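You operate a simulated robot arm through the tools that you are given. There is no shell and no other tool.

The job below is to be done with a simulated two-armed robot. You get a single attempt, and the scene is never put back.

## Task
Hold the small red lamp on the top of the small table steady with one hand and press the push lens of the small red lamp to switch it on with the other.

It is judged by the outcome, as a careful person would: the job done as asked, and still so three seconds after it is handed in. It fails if anything else is knocked over, pushed out of place, dropped, spilled or broken.

## Robot
Two 7-joint arms with two-finger parallel grippers on one trunk, on a base that moves. Base frame: it is fixed to the floor where the robot stands at the start and does not move with it; the origin is under the middle of the robot, x ahead of it, y to its left, z up; the surface under the hand at the start is at about z = 950. Units: mm, rad, N and s.
The left shoulder is at the start at [50, 165, 1179], the right one opposite. With the tool pointing down near the work surface each hand reaches from about 240 to 700 mm from the robot's upright axis, wherever it stands, measured 20 degrees to its own side. Places, roughly: push lens of the small red lamp [700, -100, 1000]. Payload 3.91 kg a hand.
Tool frame (each hand has its own): the origin (TCP) lies between the finger pads and is the grasp point; the fingertips stand 30 mm ahead of it; z points along the fingers, y is the line along which they close. Largest opening 110 mm; finger width 20, thickness 10; the body of the gripper, 48 by 112 mm, starts 55 mm behind the TCP.
Orientation is that of the tool frame in the base frame, as a unit quaternion [x, y, z, w]. With the fingers straight down and closing along the base's y, the tool's x points along the base's -x, its y along +y and its z along -z.

## Interface
- The arms move only by the tool drive_tool. It takes "left_rows", "right_rows" or both (then of equal length, played together; a hand with none holds still); each is text: rows parted by semicolons, each of 6 numbers parted by spaces: the shift along the tool's x, y, z in mm, then the turn, a rotation vector about the tool's x, y, z in rad. In form: dx dy dz ax ay az; .... A call has 1 to 20 rows; each row shifts and turns the commanded pose from where the row before left it, along the tool's axes as they then stand. "left_grip" and "right_grip" are, for a hand that has rows, the opening, from 0 (shut) to 1 (fully open), set as the call begins (left out, the last holds). A row lasts 0.2 s, in which the tool goes at most 50 mm and 0.15 rad; a call with a longer step from one row to the next is refused whole, and so is a gripper value outside its range. Where a pose cannot be reached the arm comes as near as it can. A force on the tool above 40 N (or 10 N above the force at the start of the call, whichever is more), or a blocked arm, ends the call early, and 0.2 s more pass. The fingers move at their own pace (about 45 mm/s each) and stop on an object; they squeeze with about 23 N. The grip force told is the motor's: it shows also when the fingers shut on nothing. Time passes only in rows, and 0.2 s behind the last, so rows that do not move let the fingers close. It gives the time, the measured TCP pose, the force on the tool (base axes), the opening and the grip force at its end, in the units of the frame above (readings bear some noise), with the torque about the TCP (base axes, N m) and any sound that the robot's microphone picked up.
- Cameras (640 x 400 px; columns grow to the right, rows downward): "scene" is now at [121.2, -20.2, 1382.1]; the picture's right is [-0.21, -0.98, 0.00], its down [-0.24, 0.05, -0.97] and it looks along [0.95, -0.20, -0.25] (base axes); focal length 214 px, centre (320, 200). "left" rides on the left gripper at [72, -17, -103] in its tool frame; the picture's right is [0.23, 0.97, 0.00], its down [-0.76, 0.18, -0.62] and it looks along [-0.61, 0.14, 0.78] (tool axes); focal length 222 px, centre (320, 200). "right" rides on the right gripper at [72, 17, -103] in its tool frame; the picture's right is [-0.23, 0.97, 0.00], its down [-0.76, -0.18, -0.62] and it looks along [-0.61, -0.14, 0.78] (tool axes); focal length 222 px, centre (320, 200). There is no depth. A picture from a camera that has moved, and an enlarged one, comes with that camera's place and axes in the base frame and with its lens.
- capture(camera): a new picture of that camera. No time passes.
- raise_lower(by): slides the trunk up (or, below 0, down) by that many mm; the arms and the scene camera ride with it, the base frame stays. It gives what a move gives, with no picture.
- steer(legs): drives the robot by 1 to 6 legs, each [ahead, left, turn to the left] in mm, mm and rad, along the robot's own axes; the way and the turn of a leg run together, so that a leg with both is an arc; at most 1500 mm and 3.142 rad a leg. The arms and the cameras ride along, it lands a little off, and it stops where it bumps. It gives what a move gives.
- aim_head(pan, tilt): turns the head with the scene camera to pan (to the left, within 1.396 rad either way) and tilt (down, from -0.506 to 1.204), counted from straight ahead of the robot. It gives what a move gives.
- close_up(camera, box): a new picture of the part [left, top, right, bottom] of that camera's present view, enlarged. No time passes.
- job_done(): hands the job in; it is judged then, once.

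Nothing tells you exact positions but the pictures and the camera data. Unless the task says otherwise, let go and move clear before handing in.

The tools are called as name(argument=value, ...) on one line, values as JSON. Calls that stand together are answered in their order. drive_tool: Moves the arms, as the interface text tells. Its arguments: {"type":"object","properties":{"left_rows":{"type":"string"},"left_grip":{"type":"number"},"right_rows":{"type":"string"},"right_grip":{"type":"number"}},"required":[]} The other tools are called the same way: raise_lower (by) moves the trunk up or down; steer (legs) drives the base; aim_head (pan, tilt) turns the head that bears the scene camera; capture (camera) takes a picture; close_up (camera, box) takes an enlarged picture of a part of a camera's view; job_done () hands the job in.

At the start:

```text
time: 0.0
left_ee_pos: [476.2, 119.8, 1333.7]
left_ee_rot: [-0.001, 1.0, -0.001, 0.001]
left_force: [1.0, 0.2, 0.1]
left_wrist_torque: [0.0, 0.01, -0.01]
left_width: 109.8
left_finger_force: 0.0
right_ee_pos: [340.9, -238.8, 1386.0]
right_ee_rot: [0.001, 1.0, 0.0, 0.002]
right_force: [0.0, 0.4, -0.4]
right_wrist_torque: [0.02, -0.04, 0.0]
right_width: 110.3
right_finger_force: 0.0
trunk travel left (down, up): [-399.0, 104.0]
robot x, y, heading: [0.9, 0.1, 0.001]
head pan, tilt (commanded): [-0.209, 0.25]
```

scene: 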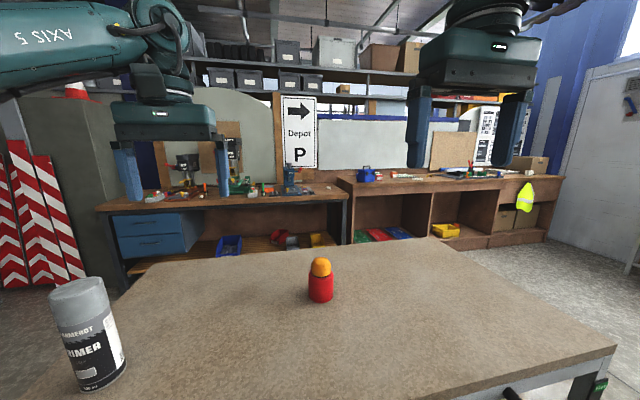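
right: 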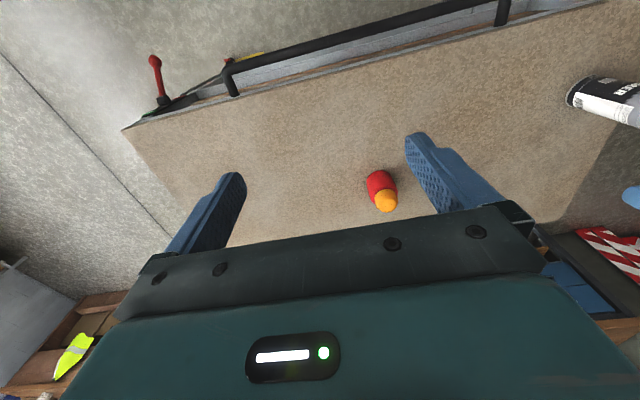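
left: 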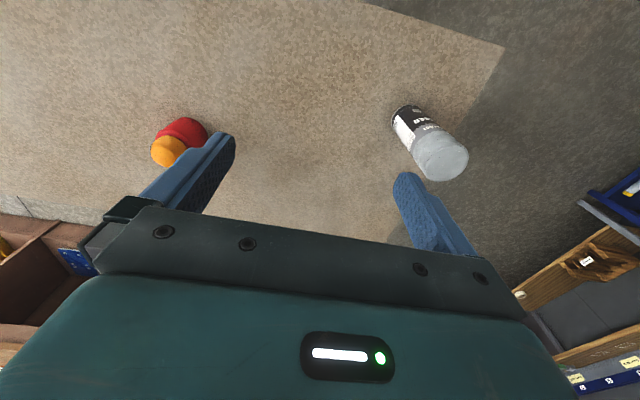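

I see a small red lamp with an orange dome lens standing on the table, with a primer can off to the left. I'll take enlarged views first to locate the lamp and its size.

close_up(camera="scene", box=[270, 230, 370, 320])

close_up(camera="right", box=[330, 140, 430, 240])

close_up(camera="left", box=[130, 90, 250, 190])

```text
4.44 times, centred on (320, 275) of scene
camera zoom: at [121.2, -20.2, 1382.1], right [-0.21, -0.98, 0.0], down [-0.24, 0.05, -0.97], along [0.95, -0.2, -0.25], focal length 953 px, centre (320, -133)
```

zoom: 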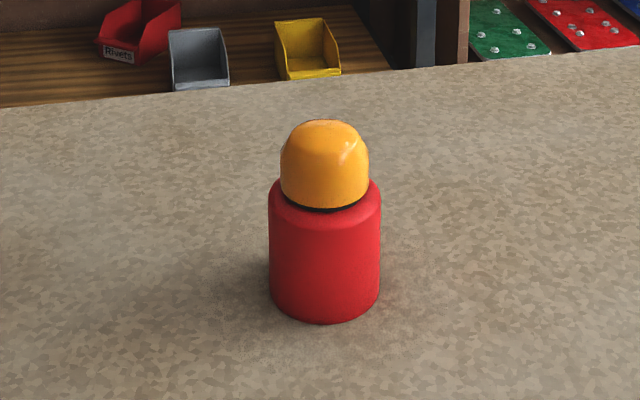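

```text
4.00 times, centred on (380, 190) of right
camera zoom: at [270.2, -222.4, 1488.1], right [0.23, 0.97, 0.0], down [0.76, -0.18, 0.62], along [0.61, -0.14, -0.78], focal length 888 px, centre (80, 240)
```

zoom: 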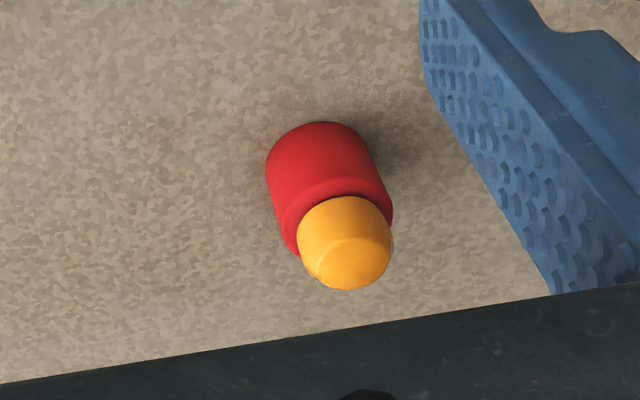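

```text
4.00 times, centred on (190, 140) of left
camera zoom: at [401.9, 104.3, 1436.0], right [-0.23, 0.97, 0.0], down [0.76, 0.18, 0.62], along [0.61, 0.14, -0.78], focal length 888 px, centre (840, 440)
```

zoom: 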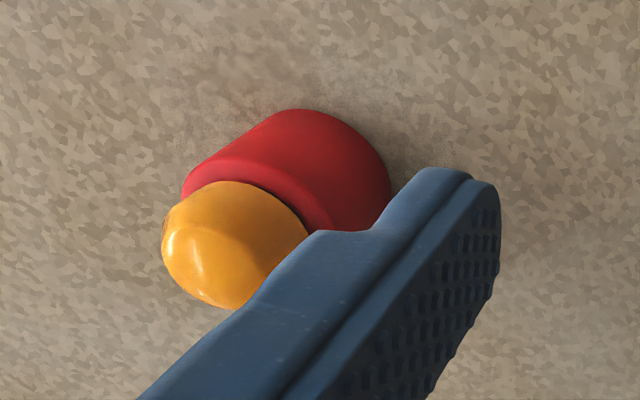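

The three views agree on the lamp: its axis is near x 664, y -138. The red body is about 73 mm wide and reaches z ≈ 1020, and the dome tops out near 1063. Before deciding whether to move the base, I'll look down at the table's near edge.

aim_head(pan=-0.2, tilt=0.95)

capture(camera="scene")

```text
time: 1.1
left_ee_pos: [475.4, 120.2, 1333.0]
left_ee_rot: [0.001, 1.0, -0.001, 0.002]
left_force: [0.0, 0.2, 0.1]
left_wrist_torque: [-0.02, -0.02, 0.01]
left_width: 110.1
left_finger_force: 0.0
right_ee_pos: [341.8, -237.6, 1386.0]
right_ee_rot: [0.001, 1.0, 0.0, 0.001]
right_force: [-0.5, 0.7, 0.8]
right_wrist_torque: [0.04, 0.02, 0.0]
right_width: 110.2
right_finger_force: 0.0
trunk travel left (down, up): [-399.0, 104.0]
robot x, y, heading: [1.9, 3.2, -0.003]
head pan, tilt (commanded): [-0.201, 0.949]
```

```text
taken
camera scene: at [101.1, -15.3, 1321.6], right [-0.2, -0.98, 0.0], down [-0.8, 0.16, -0.58], along [0.57, -0.12, -0.81], focal length 214 px, centre (320, 200)
```

scene: 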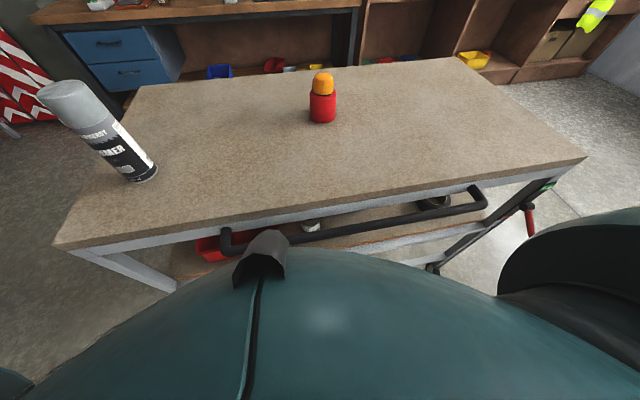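

The near bottom edge of the lamp works out to the same point from the scene and right cameras with the table at z = 950. That puts the lamp axis at about (662, -139). The plan is for the left hand to grip the red body from behind-left, tilted down, while the right hand, fingers shut, presses the dome from above. First I'll turn the left hand in mid-air and move the right hand to hover high over the lamp to check reach.

drive_tool(left_rows="0 0 0 0 0 0.1396; 0 0 0 0 0 0.1396; 0 0 0 0 0 0.1396; 0 0 0 0 0 0.1396; 0 0 0 0 0 0.1396; 0 0 0 0 -0.1455 0; 0 0 0 0 -0.1455 0; 0 0 0 0 -0.1455 0; 0 0 0 0 -0.1455 0; 0 0 0 0 -0.1455 0; 0 0 0 0 -0.1455 0", right_rows="-29 9 17 0 0 0; -29 9 17 0 0 0; -29 9 17 0 0 0; -29 9 17 0 0 0; -29 9 17 0 0 0; -29 9 17 0 0 0; -29 9 17 0 0 0; -29 9 17 0 0 0; -29 9 17 0 0 0; -29 9 17 0 0 0; -29 9 17 0 0 0", left_grip=1, right_grip=0)

aim_head(pan=-0.2, tilt=0.5)

capture(camera="scene")

capture(camera="right")

capture(camera="left")

```text
time: 3.5
left_ee_pos: [468.3, 118.3, 1327.6]
left_ee_rot: [0.309, 0.851, -0.144, 0.401]
left_force: [-0.3, 0.2, -0.6]
left_wrist_torque: [-0.02, 0.0, -0.02]
left_width: 109.7
left_finger_force: 0.0
left hand out of reach, approached as far as the arm can: row 5
right_ee_pos: [510.0, -215.8, 1235.8]
right_ee_rot: [0.0, 1.0, 0.0, 0.001]
right_force: [-0.5, 0.9, -0.6]
right_wrist_torque: [-0.03, -0.01, -0.02]
right_width: 0.1
right_finger_force: 23.1
right hand out of reach, approached as far as the arm can: row 4, 5, 6, 7, 8, 9, 10, 11
trunk travel left (down, up): [-399.0, 104.0]
robot x, y, heading: [2.2, -0.2, 0.001]
head pan, tilt (commanded): [-0.201, 0.949]
```

```text
time: 4.4
left_ee_pos: [469.4, 117.8, 1326.9]
left_ee_rot: [0.31, 0.851, -0.145, 0.398]
left_force: [0.1, 0.2, 0.0]
left_wrist_torque: [0.01, -0.03, -0.01]
left_width: 110.0
left_finger_force: 0.1
right_ee_pos: [509.4, -216.8, 1234.2]
right_ee_rot: [0.001, 1.0, 0.0, 0.0]
right_force: [0.2, 0.1, -0.4]
right_wrist_torque: [0.01, 0.0, 0.0]
right_width: 0.0
right_finger_force: 22.9
trunk travel left (down, up): [-399.0, 104.0]
robot x, y, heading: [-0.5, 2.2, 0.001]
head pan, tilt (commanded): [-0.201, 0.499]
```

```text
taken
camera scene: at [119.0, -18.9, 1358.9], right [-0.2, -0.98, 0.0], down [-0.47, 0.1, -0.88], along [0.86, -0.17, -0.48], focal length 214 px, centre (320, 200)
```

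scene: 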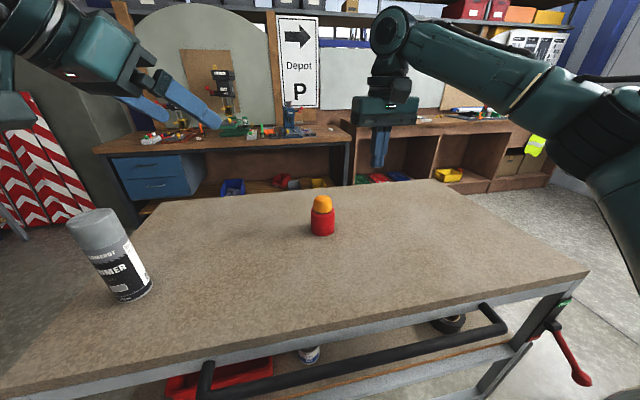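

```text
taken
camera right: at [437.9, -200.8, 1337.3], right [0.23, 0.97, 0.0], down [0.76, -0.18, 0.62], along [0.61, -0.14, -0.78], focal length 222 px, centre (320, 200)
```

right: 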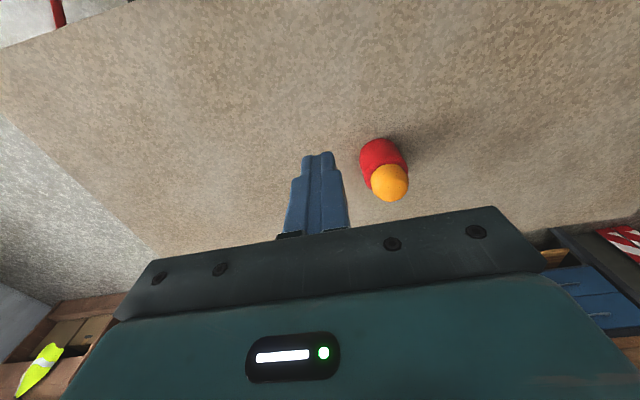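

```text
taken
camera left: at [361.2, 187.3, 1338.1], right [0.51, 0.84, -0.17], down [0.12, 0.13, 0.98], along [0.85, -0.53, -0.04], focal length 222 px, centre (320, 200)
```

left: 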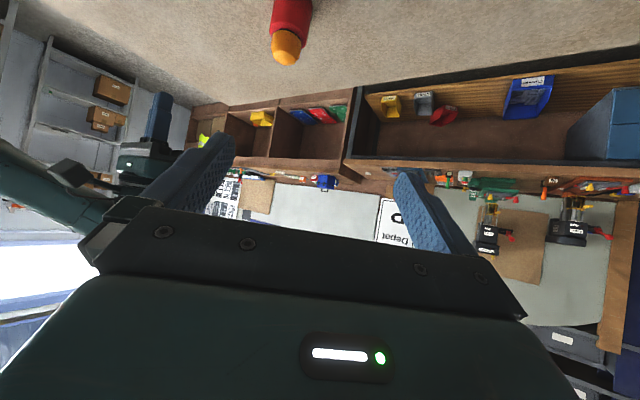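

The left hand reached the orientation I wanted. The right hand, pointing straight down, falls short at this height, so I'll tilt it forward about 0.35 rad later, which brings the lamp into reach. Next I move the left hand to a stand-off about 120 mm short of the lamp, along the line it will close in on.

drive_tool(left_rows="6.1 -7.3 34 0 0 0; 6.1 -7.3 34 0 0 0; 6.1 -7.3 34 0 0 0; 6.1 -7.3 34 0 0 0; 6.1 -7.3 34 0 0 0; 6.1 -7.3 34 0 0 0; 6.1 -7.3 34 0 0 0; 6.1 -7.3 34 0 0 0; 6.1 -7.3 34 0 0 0; 6.1 -7.3 34 0 0 0; 0 0 0 0 0 0", left_grip=1)

capture(camera="scene")

capture(camera="right")

capture(camera="left")

```text
time: 6.8
left_ee_pos: [591.6, -78.7, 1064.6]
left_ee_rot: [0.31, 0.851, -0.144, 0.398]
left_force: [-0.9, 0.6, 0.4]
left_wrist_torque: [0.0, -0.03, 0.02]
left_width: 109.8
left_finger_force: 0.0
right_ee_pos: [509.0, -215.7, 1236.2]
right_ee_rot: [0.001, 1.0, 0.001, 0.002]
right_force: [0.0, 0.4, 0.1]
right_wrist_torque: [0.0, 0.01, 0.02]
right_width: 0.0
right_finger_force: 22.9
trunk travel left (down, up): [-399.0, 104.0]
robot x, y, heading: [-1.3, 0.7, 0.001]
head pan, tilt (commanded): [-0.201, 0.499]
```

```text
taken
camera scene: at [118.8, -18.7, 1359.0], right [-0.2, -0.98, 0.0], down [-0.47, 0.1, -0.88], along [0.86, -0.18, -0.48], focal length 214 px, centre (320, 200)
```

scene: 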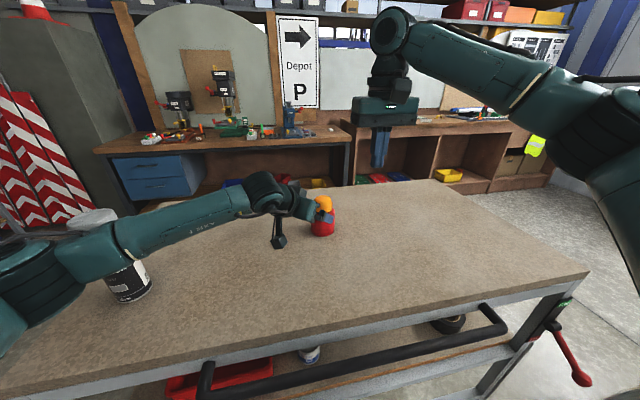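

```text
taken
camera right: at [437.7, -200.5, 1337.4], right [0.23, 0.97, 0.0], down [0.76, -0.18, 0.63], along [0.61, -0.14, -0.78], focal length 222 px, centre (320, 200)
```

right: 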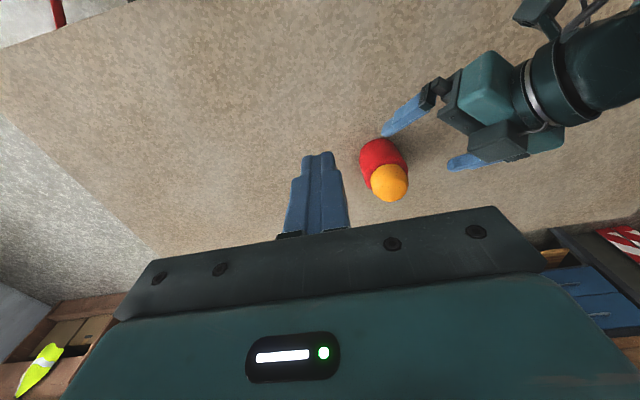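

```text
taken
camera left: at [484.3, -10.2, 1073.3], right [0.51, 0.84, -0.17], down [0.12, 0.13, 0.98], along [0.85, -0.53, -0.04], focal length 222 px, centre (320, 200)
```

left: 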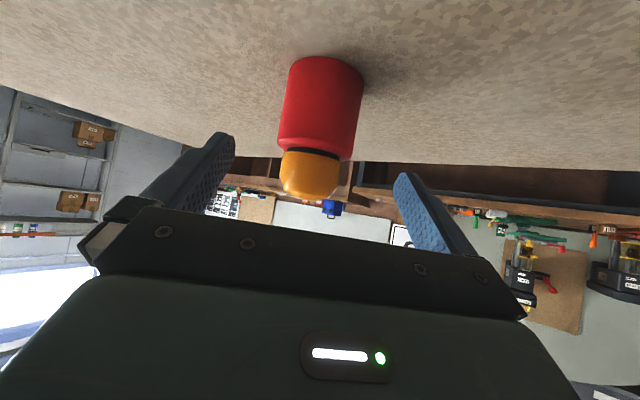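

The left hand is lined up with the lamp to within about a millimetre sideways, and the forearm is well clear of the can. I'll slide it in along the fingers so they straddle the red body, then check before closing.

drive_tool(left_rows="0.5 0 14 0 0 0; 0.5 0 14 0 0 0; 0.5 0 14 0 0 0; 0.5 0 14 0 0 0; 0 0 14 0 0 0; 0 0 14 0 0 0; 0 0 12 0 0 0; 0 0 9 0 0 0; 0 0 0 0 0 0", left_grip=1)

capture(camera="right")

close_up(camera="right", box=[320, 80, 520, 220])

capture(camera="left")

close_up(camera="scene", box=[240, 160, 360, 260])

```text
time: 8.8
left_ee_pos: [652.7, -131.6, 993.6]
left_ee_rot: [0.31, 0.851, -0.144, 0.399]
left_force: [-0.3, 0.5, -0.3]
left_wrist_torque: [-0.03, -0.04, 0.0]
left_width: 110.0
left_finger_force: 0.1
right_ee_pos: [510.5, -217.5, 1235.1]
right_ee_rot: [0.001, 1.0, 0.0, 0.001]
right_force: [-0.3, 0.2, 0.1]
right_wrist_torque: [0.01, -0.03, 0.0]
right_width: 0.0
right_finger_force: 22.6
trunk travel left (down, up): [-399.0, 104.0]
robot x, y, heading: [-4.0, -4.7, -0.0]
head pan, tilt (commanded): [-0.201, 0.499]
```

```text
taken
camera right: at [437.8, -200.7, 1337.3], right [0.23, 0.97, 0.0], down [0.76, -0.18, 0.62], along [0.61, -0.14, -0.78], focal length 222 px, centre (320, 200)
```

right: 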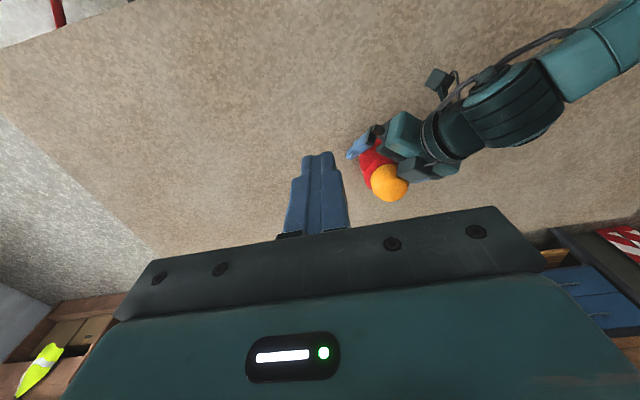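

```text
2.86 times, centred on (420, 150) of right
camera zoom: at [437.8, -200.7, 1337.3], right [0.23, 0.97, 0.0], down [0.76, -0.18, 0.62], along [0.61, -0.14, -0.78], focal length 635 px, centre (34, 343)
```

zoom: 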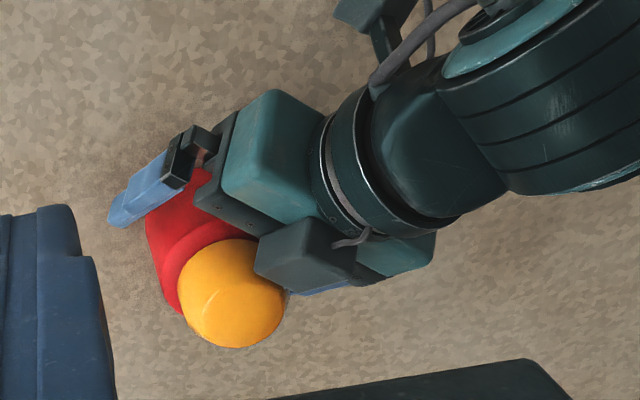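

```text
taken
camera left: at [545.7, -62.1, 1003.8], right [0.51, 0.84, -0.17], down [0.12, 0.13, 0.98], along [0.85, -0.53, -0.04], focal length 222 px, centre (320, 200)
```

left: 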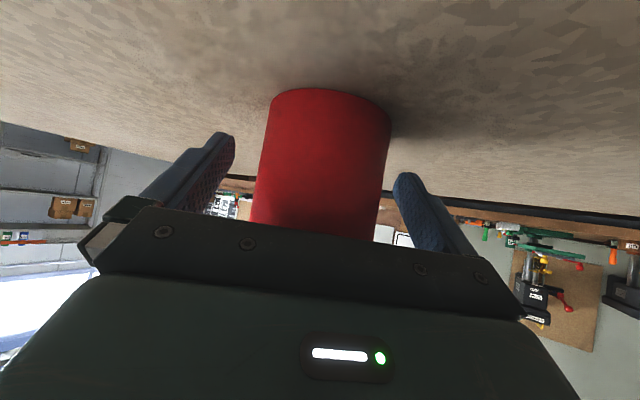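

```text
4.00 times, centred on (300, 210) of scene
camera zoom: at [118.9, -18.9, 1359.0], right [-0.2, -0.98, 0.0], down [-0.47, 0.1, -0.88], along [0.86, -0.18, -0.48], focal length 858 px, centre (400, 160)
```

zoom: 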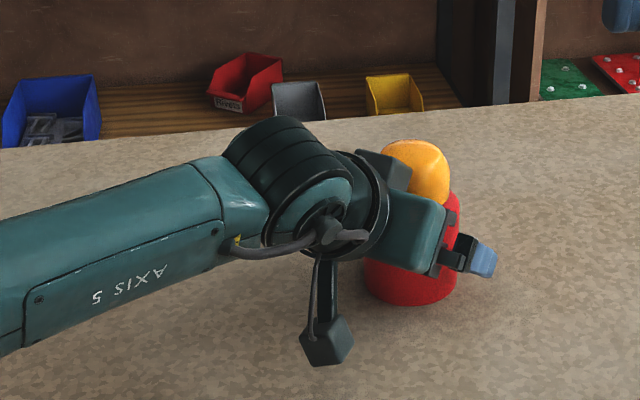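

The fingers straddle the red body and are centred to within about 1 mm, with no contact forces. I'll close the left hand on the body now.

drive_tool(left_rows="0 0 0 0 0 0; 0 0 0 0 0 0; 0 0 0 0 0 0; 0 0 0 0 0 0; 0 0 0 0 0 0; 0 0 0 0 0 0", left_grip=0)

capture(camera="left")

close_up(camera="right", box=[320, 80, 520, 220])

```text
time: 10.2
left_ee_pos: [653.3, -131.7, 993.5]
left_ee_rot: [0.31, 0.851, -0.145, 0.398]
left_force: [0.1, 0.6, 0.3]
left_wrist_torque: [-0.09, -0.04, -0.05]
left_width: 73.7
left_finger_force: 23.6
right_ee_pos: [509.7, -216.3, 1235.8]
right_ee_rot: [0.001, 1.0, 0.0, 0.0]
right_force: [-0.4, 0.6, -0.7]
right_wrist_torque: [-0.02, 0.0, -0.01]
right_width: 0.3
right_finger_force: 23.8
trunk travel left (down, up): [-399.0, 104.0]
robot x, y, heading: [0.8, 3.3, 0.002]
head pan, tilt (commanded): [-0.201, 0.499]
```

```text
taken
camera left: at [545.7, -62.0, 1003.9], right [0.51, 0.84, -0.17], down [0.12, 0.13, 0.98], along [0.85, -0.53, -0.04], focal length 222 px, centre (320, 200)
```

left: 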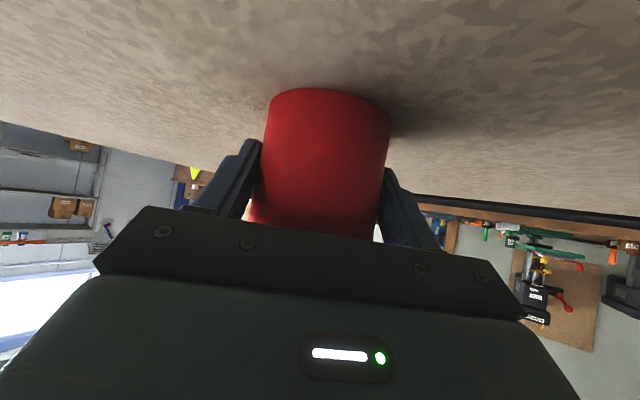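

```text
2.86 times, centred on (420, 150) of right
camera zoom: at [437.9, -200.7, 1337.3], right [0.23, 0.97, 0.0], down [0.76, -0.18, 0.62], along [0.61, -0.14, -0.78], focal length 635 px, centre (34, 343)
```

zoom: 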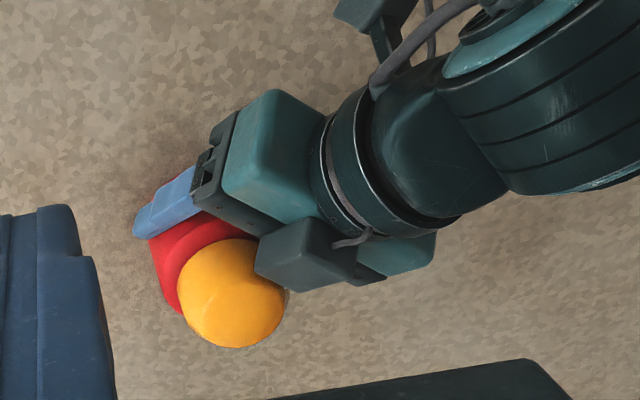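

The left hand has the red body (73.7 mm wide, steady 23 N grip), and the lamp did not shift. Next I tilt the right hand about 0.35 rad so its wrist leans back and to the right, away from the left gripper. Then I'll bring the shut fingertips to a hover about 75 mm above the dome.

drive_tool(right_rows="0 0 0 -0.0825 -0.0825 0; 0 0 0 -0.0825 -0.0825 0; 0 0 0 -0.0825 -0.0825 0; -15.3 5.9 14.4 0 0 0; -15.3 5.9 14.4 0 0 0; -15.3 5.9 14.4 0 0 0; -15.3 5.9 14.4 0 0 0; -15.3 5.9 14.4 0 0 0; -15.3 5.9 14.4 0 0 0; -15.3 5.9 14.4 0 0 0; -15.3 5.9 14.4 0 0 0; 0 0 0 0 0 0", right_grip=0)

capture(camera="scene")

capture(camera="right")

```text
time: 12.8
left_ee_pos: [652.5, -132.1, 993.3]
left_ee_rot: [0.311, 0.851, -0.145, 0.398]
left_force: [0.6, 0.2, -0.7]
left_wrist_torque: [-0.01, 0.03, -0.02]
left_width: 73.5
left_finger_force: 23.2
right_ee_pos: [597.7, -182.7, 1153.7]
right_ee_rot: [0.001, 0.984, 0.124, 0.125]
right_force: [-0.3, -0.2, 0.6]
right_wrist_torque: [0.02, -0.01, 0.04]
right_width: 0.0
right_finger_force: 22.3
right hand out of reach, approached as far as the arm can: row 8, 9, 10, 11
trunk travel left (down, up): [-399.0, 104.0]
robot x, y, heading: [1.6, -2.4, 0.0]
head pan, tilt (commanded): [-0.201, 0.499]
```

```text
taken
camera scene: at [119.0, -18.9, 1359.0], right [-0.2, -0.98, 0.0], down [-0.47, 0.1, -0.88], along [0.86, -0.18, -0.48], focal length 214 px, centre (320, 200)
```

scene: 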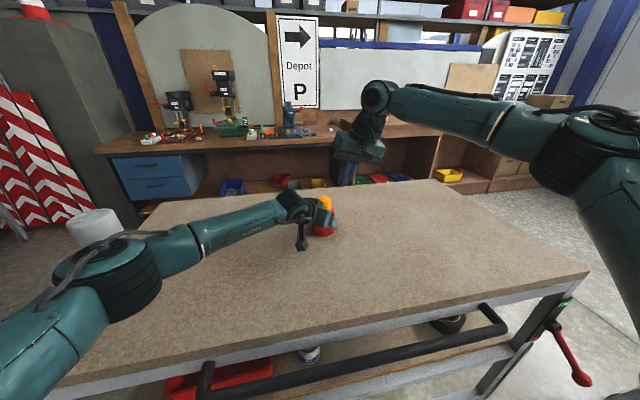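

```text
taken
camera right: at [503.6, -189.2, 1236.6], right [0.19, 0.94, 0.29], down [0.59, -0.35, 0.73], along [0.79, 0.03, -0.62], focal length 222 px, centre (320, 200)
```

right: 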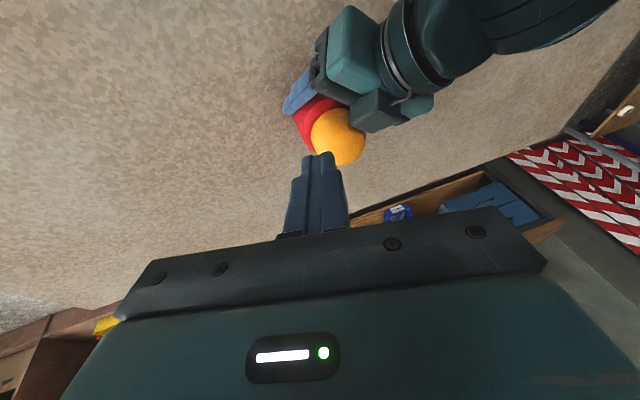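

The right hand still stops about 60 mm short with this tilt, though the left hand's steeper, turned-in posture reached without trouble. I'll give the right hand a mirrored posture, yawed about 35° inward and tilted about 0.65 rad, then hover again.

drive_tool(right_rows="0 0 0 -0.0075 -0.0626 -0.1252; 0 0 0 -0.0075 -0.0626 -0.1252; 0 0 0 -0.0075 -0.0626 -0.1252; 0 0 0 -0.0075 -0.0626 -0.1252; 0 0 0 -0.0075 -0.0626 -0.1252; -8.9 -0.3 13 0 0 0; -8.9 -0.3 13 0 0 0; -8.9 -0.3 13 0 0 0; -8.9 -0.3 13 0 0 0; 0 0 0 0 0 0", right_grip=0)

capture(camera="scene")

capture(camera="right")

close_up(camera="scene", box=[260, 120, 400, 250])

```text
time: 15.0
left_ee_pos: [652.4, -131.0, 993.3]
left_ee_rot: [0.31, 0.851, -0.144, 0.398]
left_force: [-0.4, 0.3, -0.7]
left_wrist_torque: [0.01, 0.06, 0.06]
left_width: 73.5
left_finger_force: 23.1
right_ee_pos: [645.0, -151.8, 1134.3]
right_ee_rot: [-0.284, 0.904, 0.095, 0.306]
right_force: [-0.4, 0.4, -0.2]
right_wrist_torque: [-0.04, 0.04, 0.02]
right_width: 0.1
right_finger_force: 22.9
right hand out of reach, approached as far as the arm can: row 9
trunk travel left (down, up): [-399.0, 104.0]
robot x, y, heading: [-0.3, -1.3, 0.002]
head pan, tilt (commanded): [-0.201, 0.499]
```

```text
taken
camera scene: at [119.0, -18.9, 1359.0], right [-0.2, -0.98, 0.0], down [-0.47, 0.1, -0.88], along [0.86, -0.17, -0.48], focal length 214 px, centre (320, 200)
```

scene: 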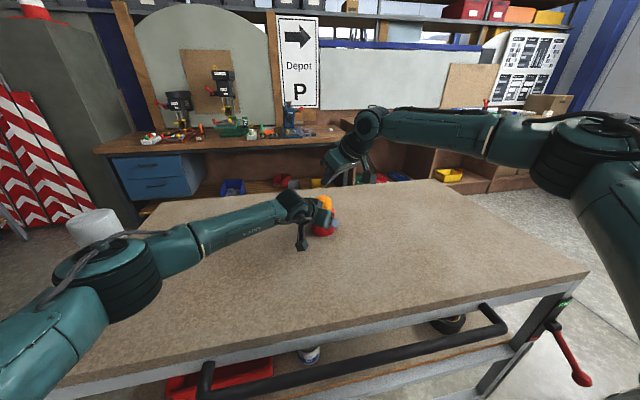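

```text
taken
camera right: at [537.7, -207.3, 1171.3], right [-0.41, 0.9, 0.14], down [0.29, -0.02, 0.96], along [0.87, 0.43, -0.25], focal length 222 px, centre (320, 200)
```

right: 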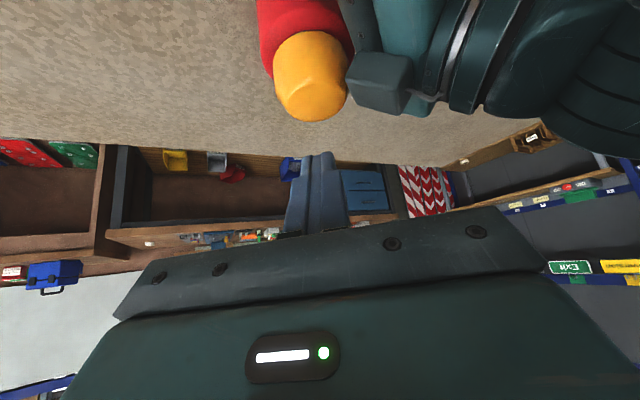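

```text
3.08 times, centred on (330, 185) of scene
camera zoom: at [119.0, -18.9, 1359.0], right [-0.2, -0.98, 0.0], down [-0.47, 0.1, -0.88], along [0.86, -0.17, -0.48], focal length 660 px, centre (289, 246)
```

zoom: 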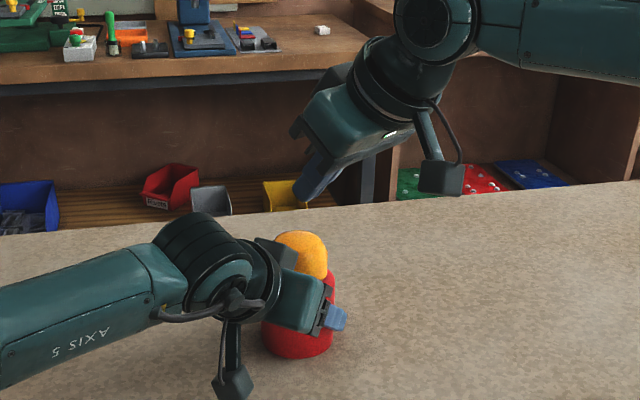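

The right hand now reaches: its fingertips are at about (660, -141, 1110), roughly 45 mm above the dome. I'll zoom in to fix the dome's top and centre before going down.

close_up(camera="right", box=[240, 0, 400, 160])

close_up(camera="scene", box=[300, 150, 360, 250])

```text
2.50 times, centred on (320, 80) of right
camera zoom: at [537.7, -207.3, 1171.3], right [-0.41, 0.9, 0.14], down [0.29, -0.02, 0.96], along [0.87, 0.43, -0.25], focal length 555 px, centre (320, 500)
```

zoom: 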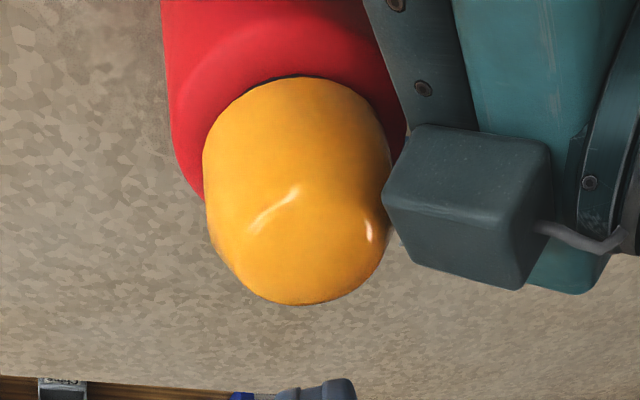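

```text
4.00 times, centred on (330, 200) of scene
camera zoom: at [119.0, -18.9, 1359.0], right [-0.2, -0.98, 0.0], down [-0.47, 0.1, -0.88], along [0.86, -0.17, -0.48], focal length 858 px, centre (280, 200)
```

zoom: 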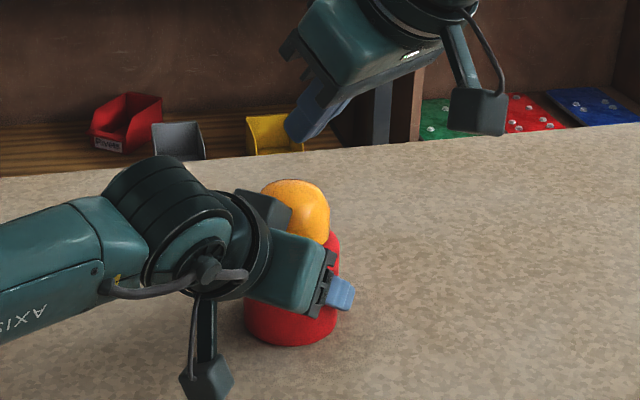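

The dome is slightly tapered, with a fairly flat top at z ≈ 1062 centred on about (662, -139.5). I'll lower the tip to about 15 mm above it and shift it so the lower edge of the shut fingers sits over the lens centre.

drive_tool(right_rows="5.5 0 7 0 0 0; 3 0.2 8 0 0 0; -1 0.1 6 0 0 0; -0.8 0.1 5.3 0 0 0; 0 0 0 0 0 0", right_grip=0)

close_up(camera="right", box=[240, 0, 440, 200])

close_up(camera="scene", box=[290, 140, 370, 240])

capture(camera="left")

```text
time: 16.2
left_ee_pos: [652.2, -131.5, 994.1]
left_ee_rot: [0.31, 0.851, -0.145, 0.398]
left_force: [1.1, 0.4, 0.0]
left_wrist_torque: [-0.01, 0.0, -0.01]
left_width: 73.6
left_finger_force: 22.7
right_ee_pos: [643.3, -151.0, 1109.1]
right_ee_rot: [-0.284, 0.903, 0.095, 0.306]
right_force: [-0.6, 0.6, -0.7]
right_wrist_torque: [-0.02, 0.03, -0.01]
right_width: 0.0
right_finger_force: 22.9
right hand out of reach, approached as far as the arm can: row 3, 4
trunk travel left (down, up): [-399.0, 104.0]
robot x, y, heading: [-0.4, 0.1, -0.004]
head pan, tilt (commanded): [-0.201, 0.499]
```

```text
2.00 times, centred on (340, 100) of right
camera zoom: at [536.7, -207.0, 1146.5], right [-0.41, 0.9, 0.14], down [0.29, -0.02, 0.96], along [0.87, 0.43, -0.25], focal length 444 px, centre (280, 400)
```

zoom: 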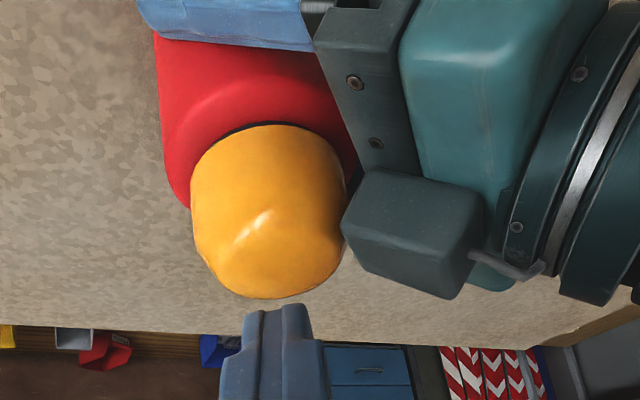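

```text
4.00 times, centred on (330, 190) of scene
camera zoom: at [119.1, -18.9, 1359.0], right [-0.2, -0.98, 0.0], down [-0.47, 0.1, -0.88], along [0.86, -0.17, -0.48], focal length 858 px, centre (280, 240)
```

zoom: 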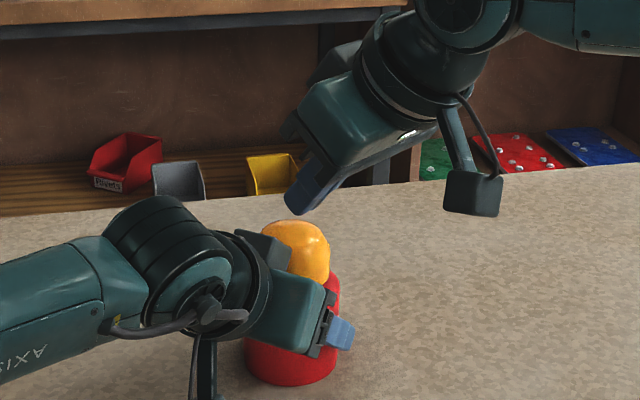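

```text
taken
camera left: at [545.8, -62.0, 1003.9], right [0.51, 0.84, -0.17], down [0.12, 0.13, 0.98], along [0.85, -0.53, -0.04], focal length 222 px, centre (320, 200)
```

left: 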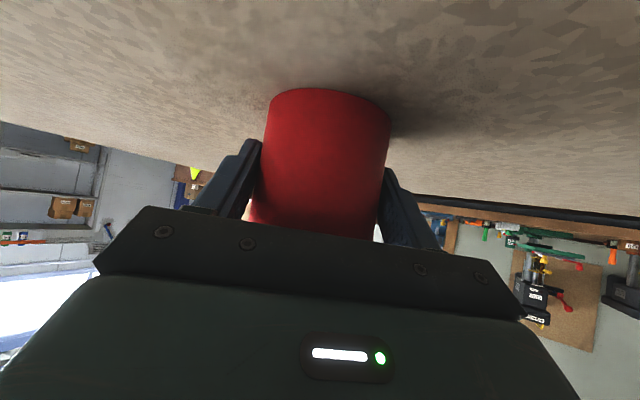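

The arm is at its forward limit in this posture, about 12 mm short of the lens centre. I'll tilt it another 0.15 rad to free up some reach, then move to about 5 mm above the lens.

drive_tool(right_rows="0 0 0 0 -0.075 0; 0 0 0 0 -0.075 0; 1.4 -0.4 4.8 0 0 0; 1.4 -0.4 4.8 0 0 0; 1.3 -0.4 4.8 0 0 0; 0 0 0 0 0 0", right_grip=0)

close_up(camera="right", box=[240, 0, 440, 200])

close_up(camera="scene", box=[290, 140, 370, 240])

```text
time: 17.6
left_ee_pos: [652.9, -131.0, 993.2]
left_ee_rot: [0.31, 0.851, -0.144, 0.398]
left_force: [-0.3, 0.9, -0.7]
left_wrist_torque: [0.01, 0.0, 0.0]
left_width: 73.6
left_finger_force: 22.9
right_ee_pos: [651.5, -146.4, 1097.3]
right_ee_rot: [-0.276, 0.878, 0.116, 0.373]
right_force: [0.0, 0.1, -0.7]
right_wrist_torque: [0.01, 0.03, -0.02]
right_width: 0.0
right_finger_force: 23.2
trunk travel left (down, up): [-399.0, 104.0]
robot x, y, heading: [-0.3, 0.8, 0.003]
head pan, tilt (commanded): [-0.201, 0.499]
```

```text
2.00 times, centred on (340, 100) of right
camera zoom: at [540.2, -206.2, 1115.2], right [-0.43, 0.89, 0.16], down [0.17, -0.1, 0.98], along [0.89, 0.45, -0.11], focal length 444 px, centre (280, 400)
```

zoom: 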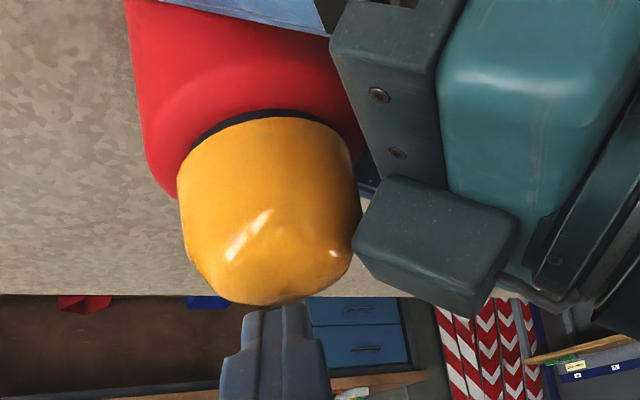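

```text
4.00 times, centred on (330, 190) of scene
camera zoom: at [119.0, -18.9, 1359.0], right [-0.2, -0.98, 0.0], down [-0.47, 0.1, -0.88], along [0.86, -0.18, -0.48], focal length 858 px, centre (280, 240)
```

zoom: 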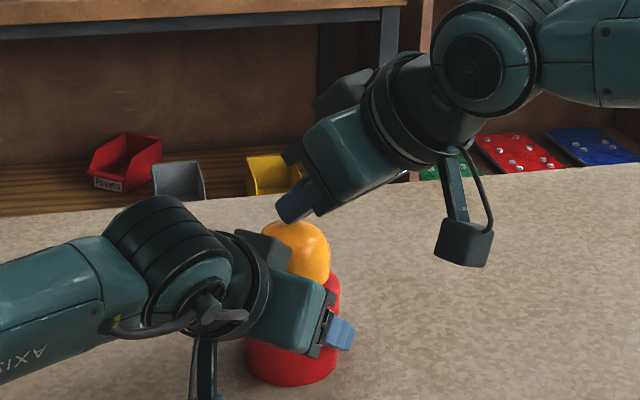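

The fingers' lower edge is now directly over the lens centre, about 5 mm above it. I'll press straight down in small steps, watching the force and listening for a click.

drive_tool(right_rows="1.08 0 1.04 0 0 0; 1.08 0 1.04 0 0 0; 1.08 0 1.04 0 0 0; 1.08 0 1.04 0 0 0; 1.08 0 1.04 0 0 0; 1.08 0 1.04 0 0 0", right_grip=0)

close_up(camera="right", box=[240, 0, 440, 200])

close_up(camera="scene", box=[290, 140, 370, 240])

```text
time: 19.0
left_ee_pos: [653.2, -132.3, 993.5]
left_ee_rot: [0.309, 0.852, -0.144, 0.398]
left_force: [3.7, -2.2, -1.4]
left_wrist_torque: [-0.29, 0.07, -0.04]
left_width: 73.5
left_finger_force: 22.9
right_ee_pos: [650.5, -146.5, 1089.0]
right_ee_rot: [-0.277, 0.877, 0.117, 0.374]
right_force: [-3.5, -0.2, 10.6]
right_wrist_torque: [0.06, -0.04, 0.05]
right_width: 0.0
right_finger_force: 22.7
trunk travel left (down, up): [-399.0, 104.0]
robot x, y, heading: [-2.1, 3.9, -0.002]
head pan, tilt (commanded): [-0.201, 0.499]
heard: click
```

```text
2.00 times, centred on (340, 100) of right
camera zoom: at [539.9, -206.0, 1108.8], right [-0.43, 0.89, 0.16], down [0.16, -0.1, 0.98], along [0.89, 0.45, -0.1], focal length 444 px, centre (280, 400)
```

zoom: 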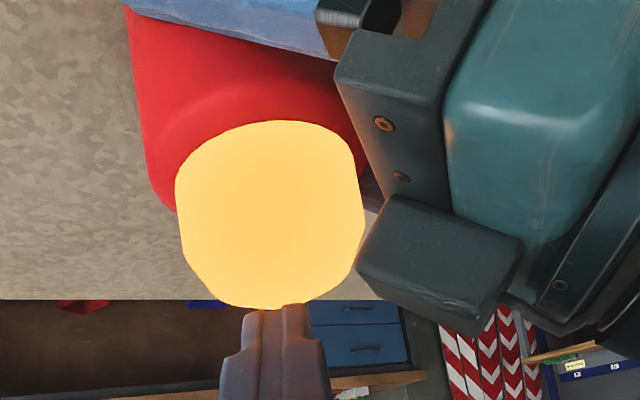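

```text
4.00 times, centred on (330, 190) of scene
camera zoom: at [118.5, -19.1, 1359.1], right [-0.2, -0.98, 0.0], down [-0.47, 0.1, -0.88], along [0.86, -0.18, -0.48], focal length 858 px, centre (280, 240)
```

zoom: 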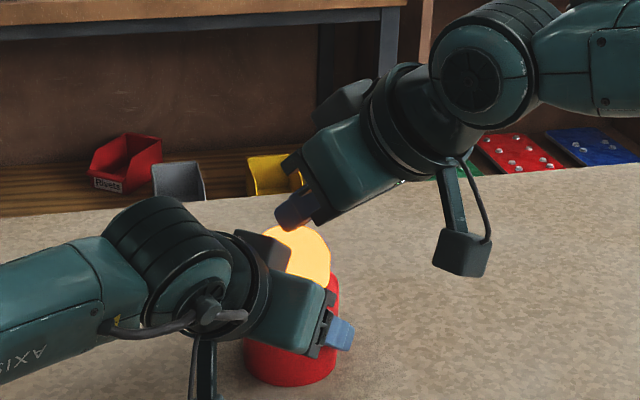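

I heard a click and the lens is glowing, so the lamp is on. I'll lift the right hand straight up and check that it stays lit.

drive_tool(right_rows="-1.44 0 -1.39 0 0 0; -2.16 0 -2.08 0 0 0; -3.6 0 -3.47 0 0 0; -7.2 0 -6.9 0 0 0; -10 0 -10 0 0 0; -10 0 -10 0 0 0; 0 0 0 0 0 0", right_grip=0)

close_up(camera="scene", box=[290, 140, 370, 240])

capture(camera="right")

```text
time: 20.6
left_ee_pos: [654.4, -131.2, 993.5]
left_ee_rot: [0.309, 0.851, -0.144, 0.398]
left_force: [-1.3, 0.7, 0.0]
left_wrist_torque: [0.06, 0.02, 0.02]
left_width: 73.5
left_finger_force: 22.6
right_ee_pos: [650.3, -148.0, 1137.0]
right_ee_rot: [-0.276, 0.878, 0.117, 0.373]
right_force: [-0.6, 0.4, 0.5]
right_wrist_torque: [-0.01, 0.0, 0.0]
right_width: 0.0
right_finger_force: 23.2
trunk travel left (down, up): [-399.0, 104.0]
robot x, y, heading: [-3.8, 1.3, 0.001]
head pan, tilt (commanded): [-0.201, 0.499]
```

```text
4.00 times, centred on (330, 190) of scene
camera zoom: at [119.0, -19.0, 1359.0], right [-0.2, -0.98, 0.0], down [-0.47, 0.1, -0.88], along [0.86, -0.17, -0.48], focal length 858 px, centre (280, 240)
```

zoom: 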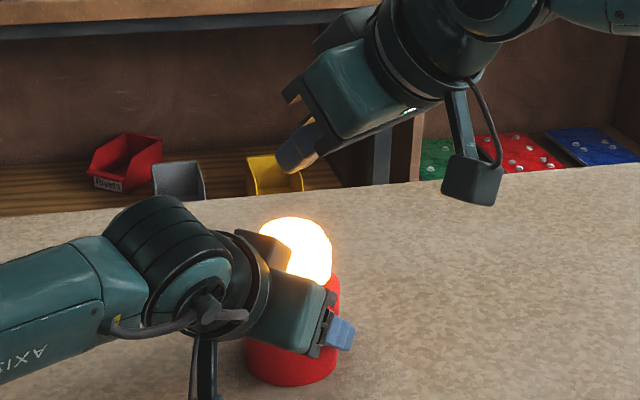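

```text
taken
camera right: at [539.3, -206.2, 1155.6], right [-0.43, 0.89, 0.16], down [0.17, -0.1, 0.98], along [0.89, 0.45, -0.11], focal length 222 px, centre (320, 200)
```

right: 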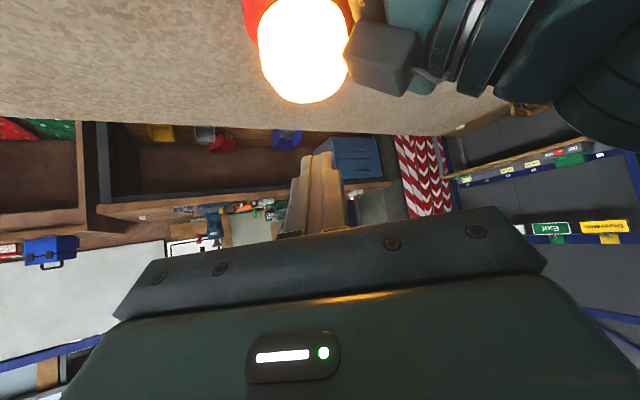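

The lamp stays lit with the right hand clear of it. I'll back the right hand away along its fingers, then open the left hand while it holds still.

drive_tool(right_rows="0 0 -15 0 0 0; 0 0 -20 0 0 0; 0 0 -25 0 0 0; 0 0 -25 0 0 0; 0 0 -20 0 0 0; 0 0 0 0 0 0", right_grip=0)

drive_tool(left_rows="0 0 0 0 0 0; 0 0 0 0 0 0; 0 0 0 0 0 0; 0 0 0 0 0 0; 0 0 0 0 0 0", left_grip=1)

capture(camera="left")

capture(camera="scene")

```text
time: 22.0
left_ee_pos: [652.2, -132.2, 992.4]
left_ee_rot: [0.311, 0.851, -0.145, 0.397]
left_force: [-0.6, 0.0, 0.0]
left_wrist_torque: [-0.03, 0.01, 0.0]
left_width: 73.7
left_finger_force: 22.7
right_ee_pos: [587.3, -190.8, 1209.9]
right_ee_rot: [-0.277, 0.878, 0.117, 0.372]
right_force: [1.1, 1.0, 0.7]
right_wrist_torque: [0.01, -0.05, -0.03]
right_width: 0.0
right_finger_force: 22.8
trunk travel left (down, up): [-399.0, 104.0]
robot x, y, heading: [0.4, 3.4, 0.002]
head pan, tilt (commanded): [-0.201, 0.499]
```

```text
time: 23.2
left_ee_pos: [653.6, -131.2, 993.6]
left_ee_rot: [0.309, 0.851, -0.144, 0.398]
left_force: [0.8, -0.1, 0.2]
left_wrist_torque: [-0.01, 0.02, 0.01]
left_width: 110.2
left_finger_force: 0.1
right_ee_pos: [588.3, -191.0, 1210.6]
right_ee_rot: [-0.276, 0.878, 0.116, 0.373]
right_force: [1.0, -0.2, 0.5]
right_wrist_torque: [0.0, 0.05, 0.01]
right_width: 0.0
right_finger_force: 23.5
trunk travel left (down, up): [-399.0, 104.0]
robot x, y, heading: [-2.0, -1.6, 0.004]
head pan, tilt (commanded): [-0.201, 0.499]
```

```text
taken
camera left: at [545.6, -62.0, 1003.9], right [0.51, 0.84, -0.17], down [0.12, 0.13, 0.98], along [0.85, -0.53, -0.04], focal length 222 px, centre (320, 200)
```

left: 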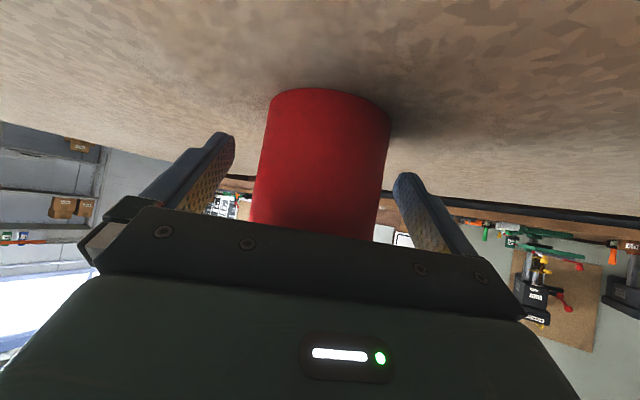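

```text
taken
camera scene: at [119.0, -18.9, 1359.0], right [-0.2, -0.98, 0.0], down [-0.47, 0.1, -0.88], along [0.86, -0.17, -0.48], focal length 214 px, centre (320, 200)
```

scene: 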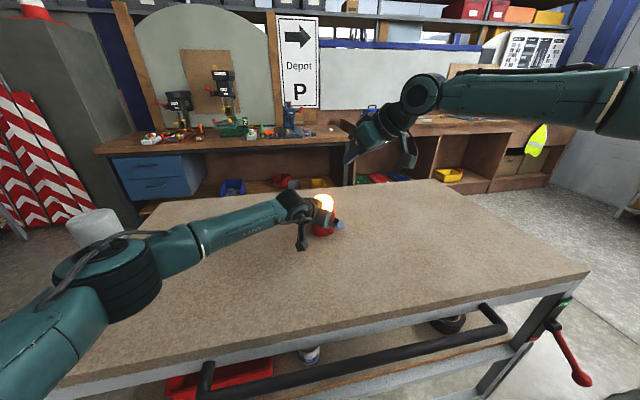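

The left hand is open and the lamp stands where it was, still lit. I'll withdraw the left hand back along the way it came in.

drive_tool(left_rows="0 0 -8 0 0 0; 0 0 -12 0 0 0; 0 0 -14 0 0 0; 0 0 -14 0 0 0; -0.5 0 -14 0 0 0; -0.5 0 -14 0 0 0; -0.5 0 -14 0 0 0; -0.5 0 -15 0 0 0; -6.1 7.3 -34 0 0 0; -6.1 7.3 -34 0 0 0; -6.1 7.3 -34 0 0 0; -6.1 7.3 -34 0 0 0; 0 0 0 0 0 0", left_grip=1)

capture(camera="scene")

close_up(camera="scene", box=[270, 160, 380, 260])

```text
time: 26.0
left_ee_pos: [542.4, -0.3, 1169.1]
left_ee_rot: [0.311, 0.851, -0.145, 0.398]
left_force: [-0.1, -0.6, 0.1]
left_wrist_torque: [-0.02, 0.0, 0.03]
left_width: 109.7
left_finger_force: 0.0
right_ee_pos: [587.2, -191.1, 1208.9]
right_ee_rot: [-0.275, 0.879, 0.116, 0.373]
right_force: [0.3, 0.5, 0.1]
right_wrist_torque: [0.05, 0.02, 0.0]
right_width: 0.0
right_finger_force: 22.5
trunk travel left (down, up): [-399.0, 104.0]
robot x, y, heading: [3.5, -1.3, 0.004]
head pan, tilt (commanded): [-0.201, 0.499]
```

```text
taken
camera scene: at [119.2, -19.2, 1358.9], right [-0.2, -0.98, 0.0], down [-0.47, 0.1, -0.88], along [0.86, -0.17, -0.48], focal length 214 px, centre (320, 200)
```

scene: 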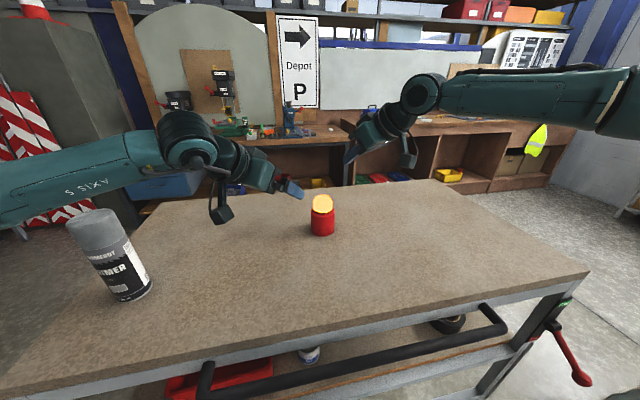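

```text
4.00 times, centred on (325, 210) of scene
camera zoom: at [119.2, -19.2, 1358.9], right [-0.2, -0.98, 0.0], down [-0.47, 0.1, -0.88], along [0.86, -0.17, -0.48], focal length 858 px, centre (300, 160)
```

zoom: 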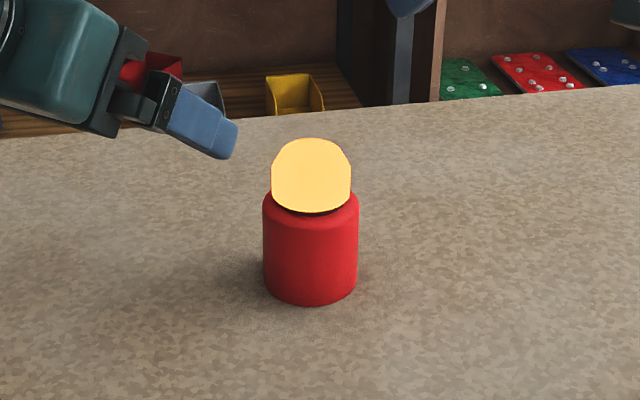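

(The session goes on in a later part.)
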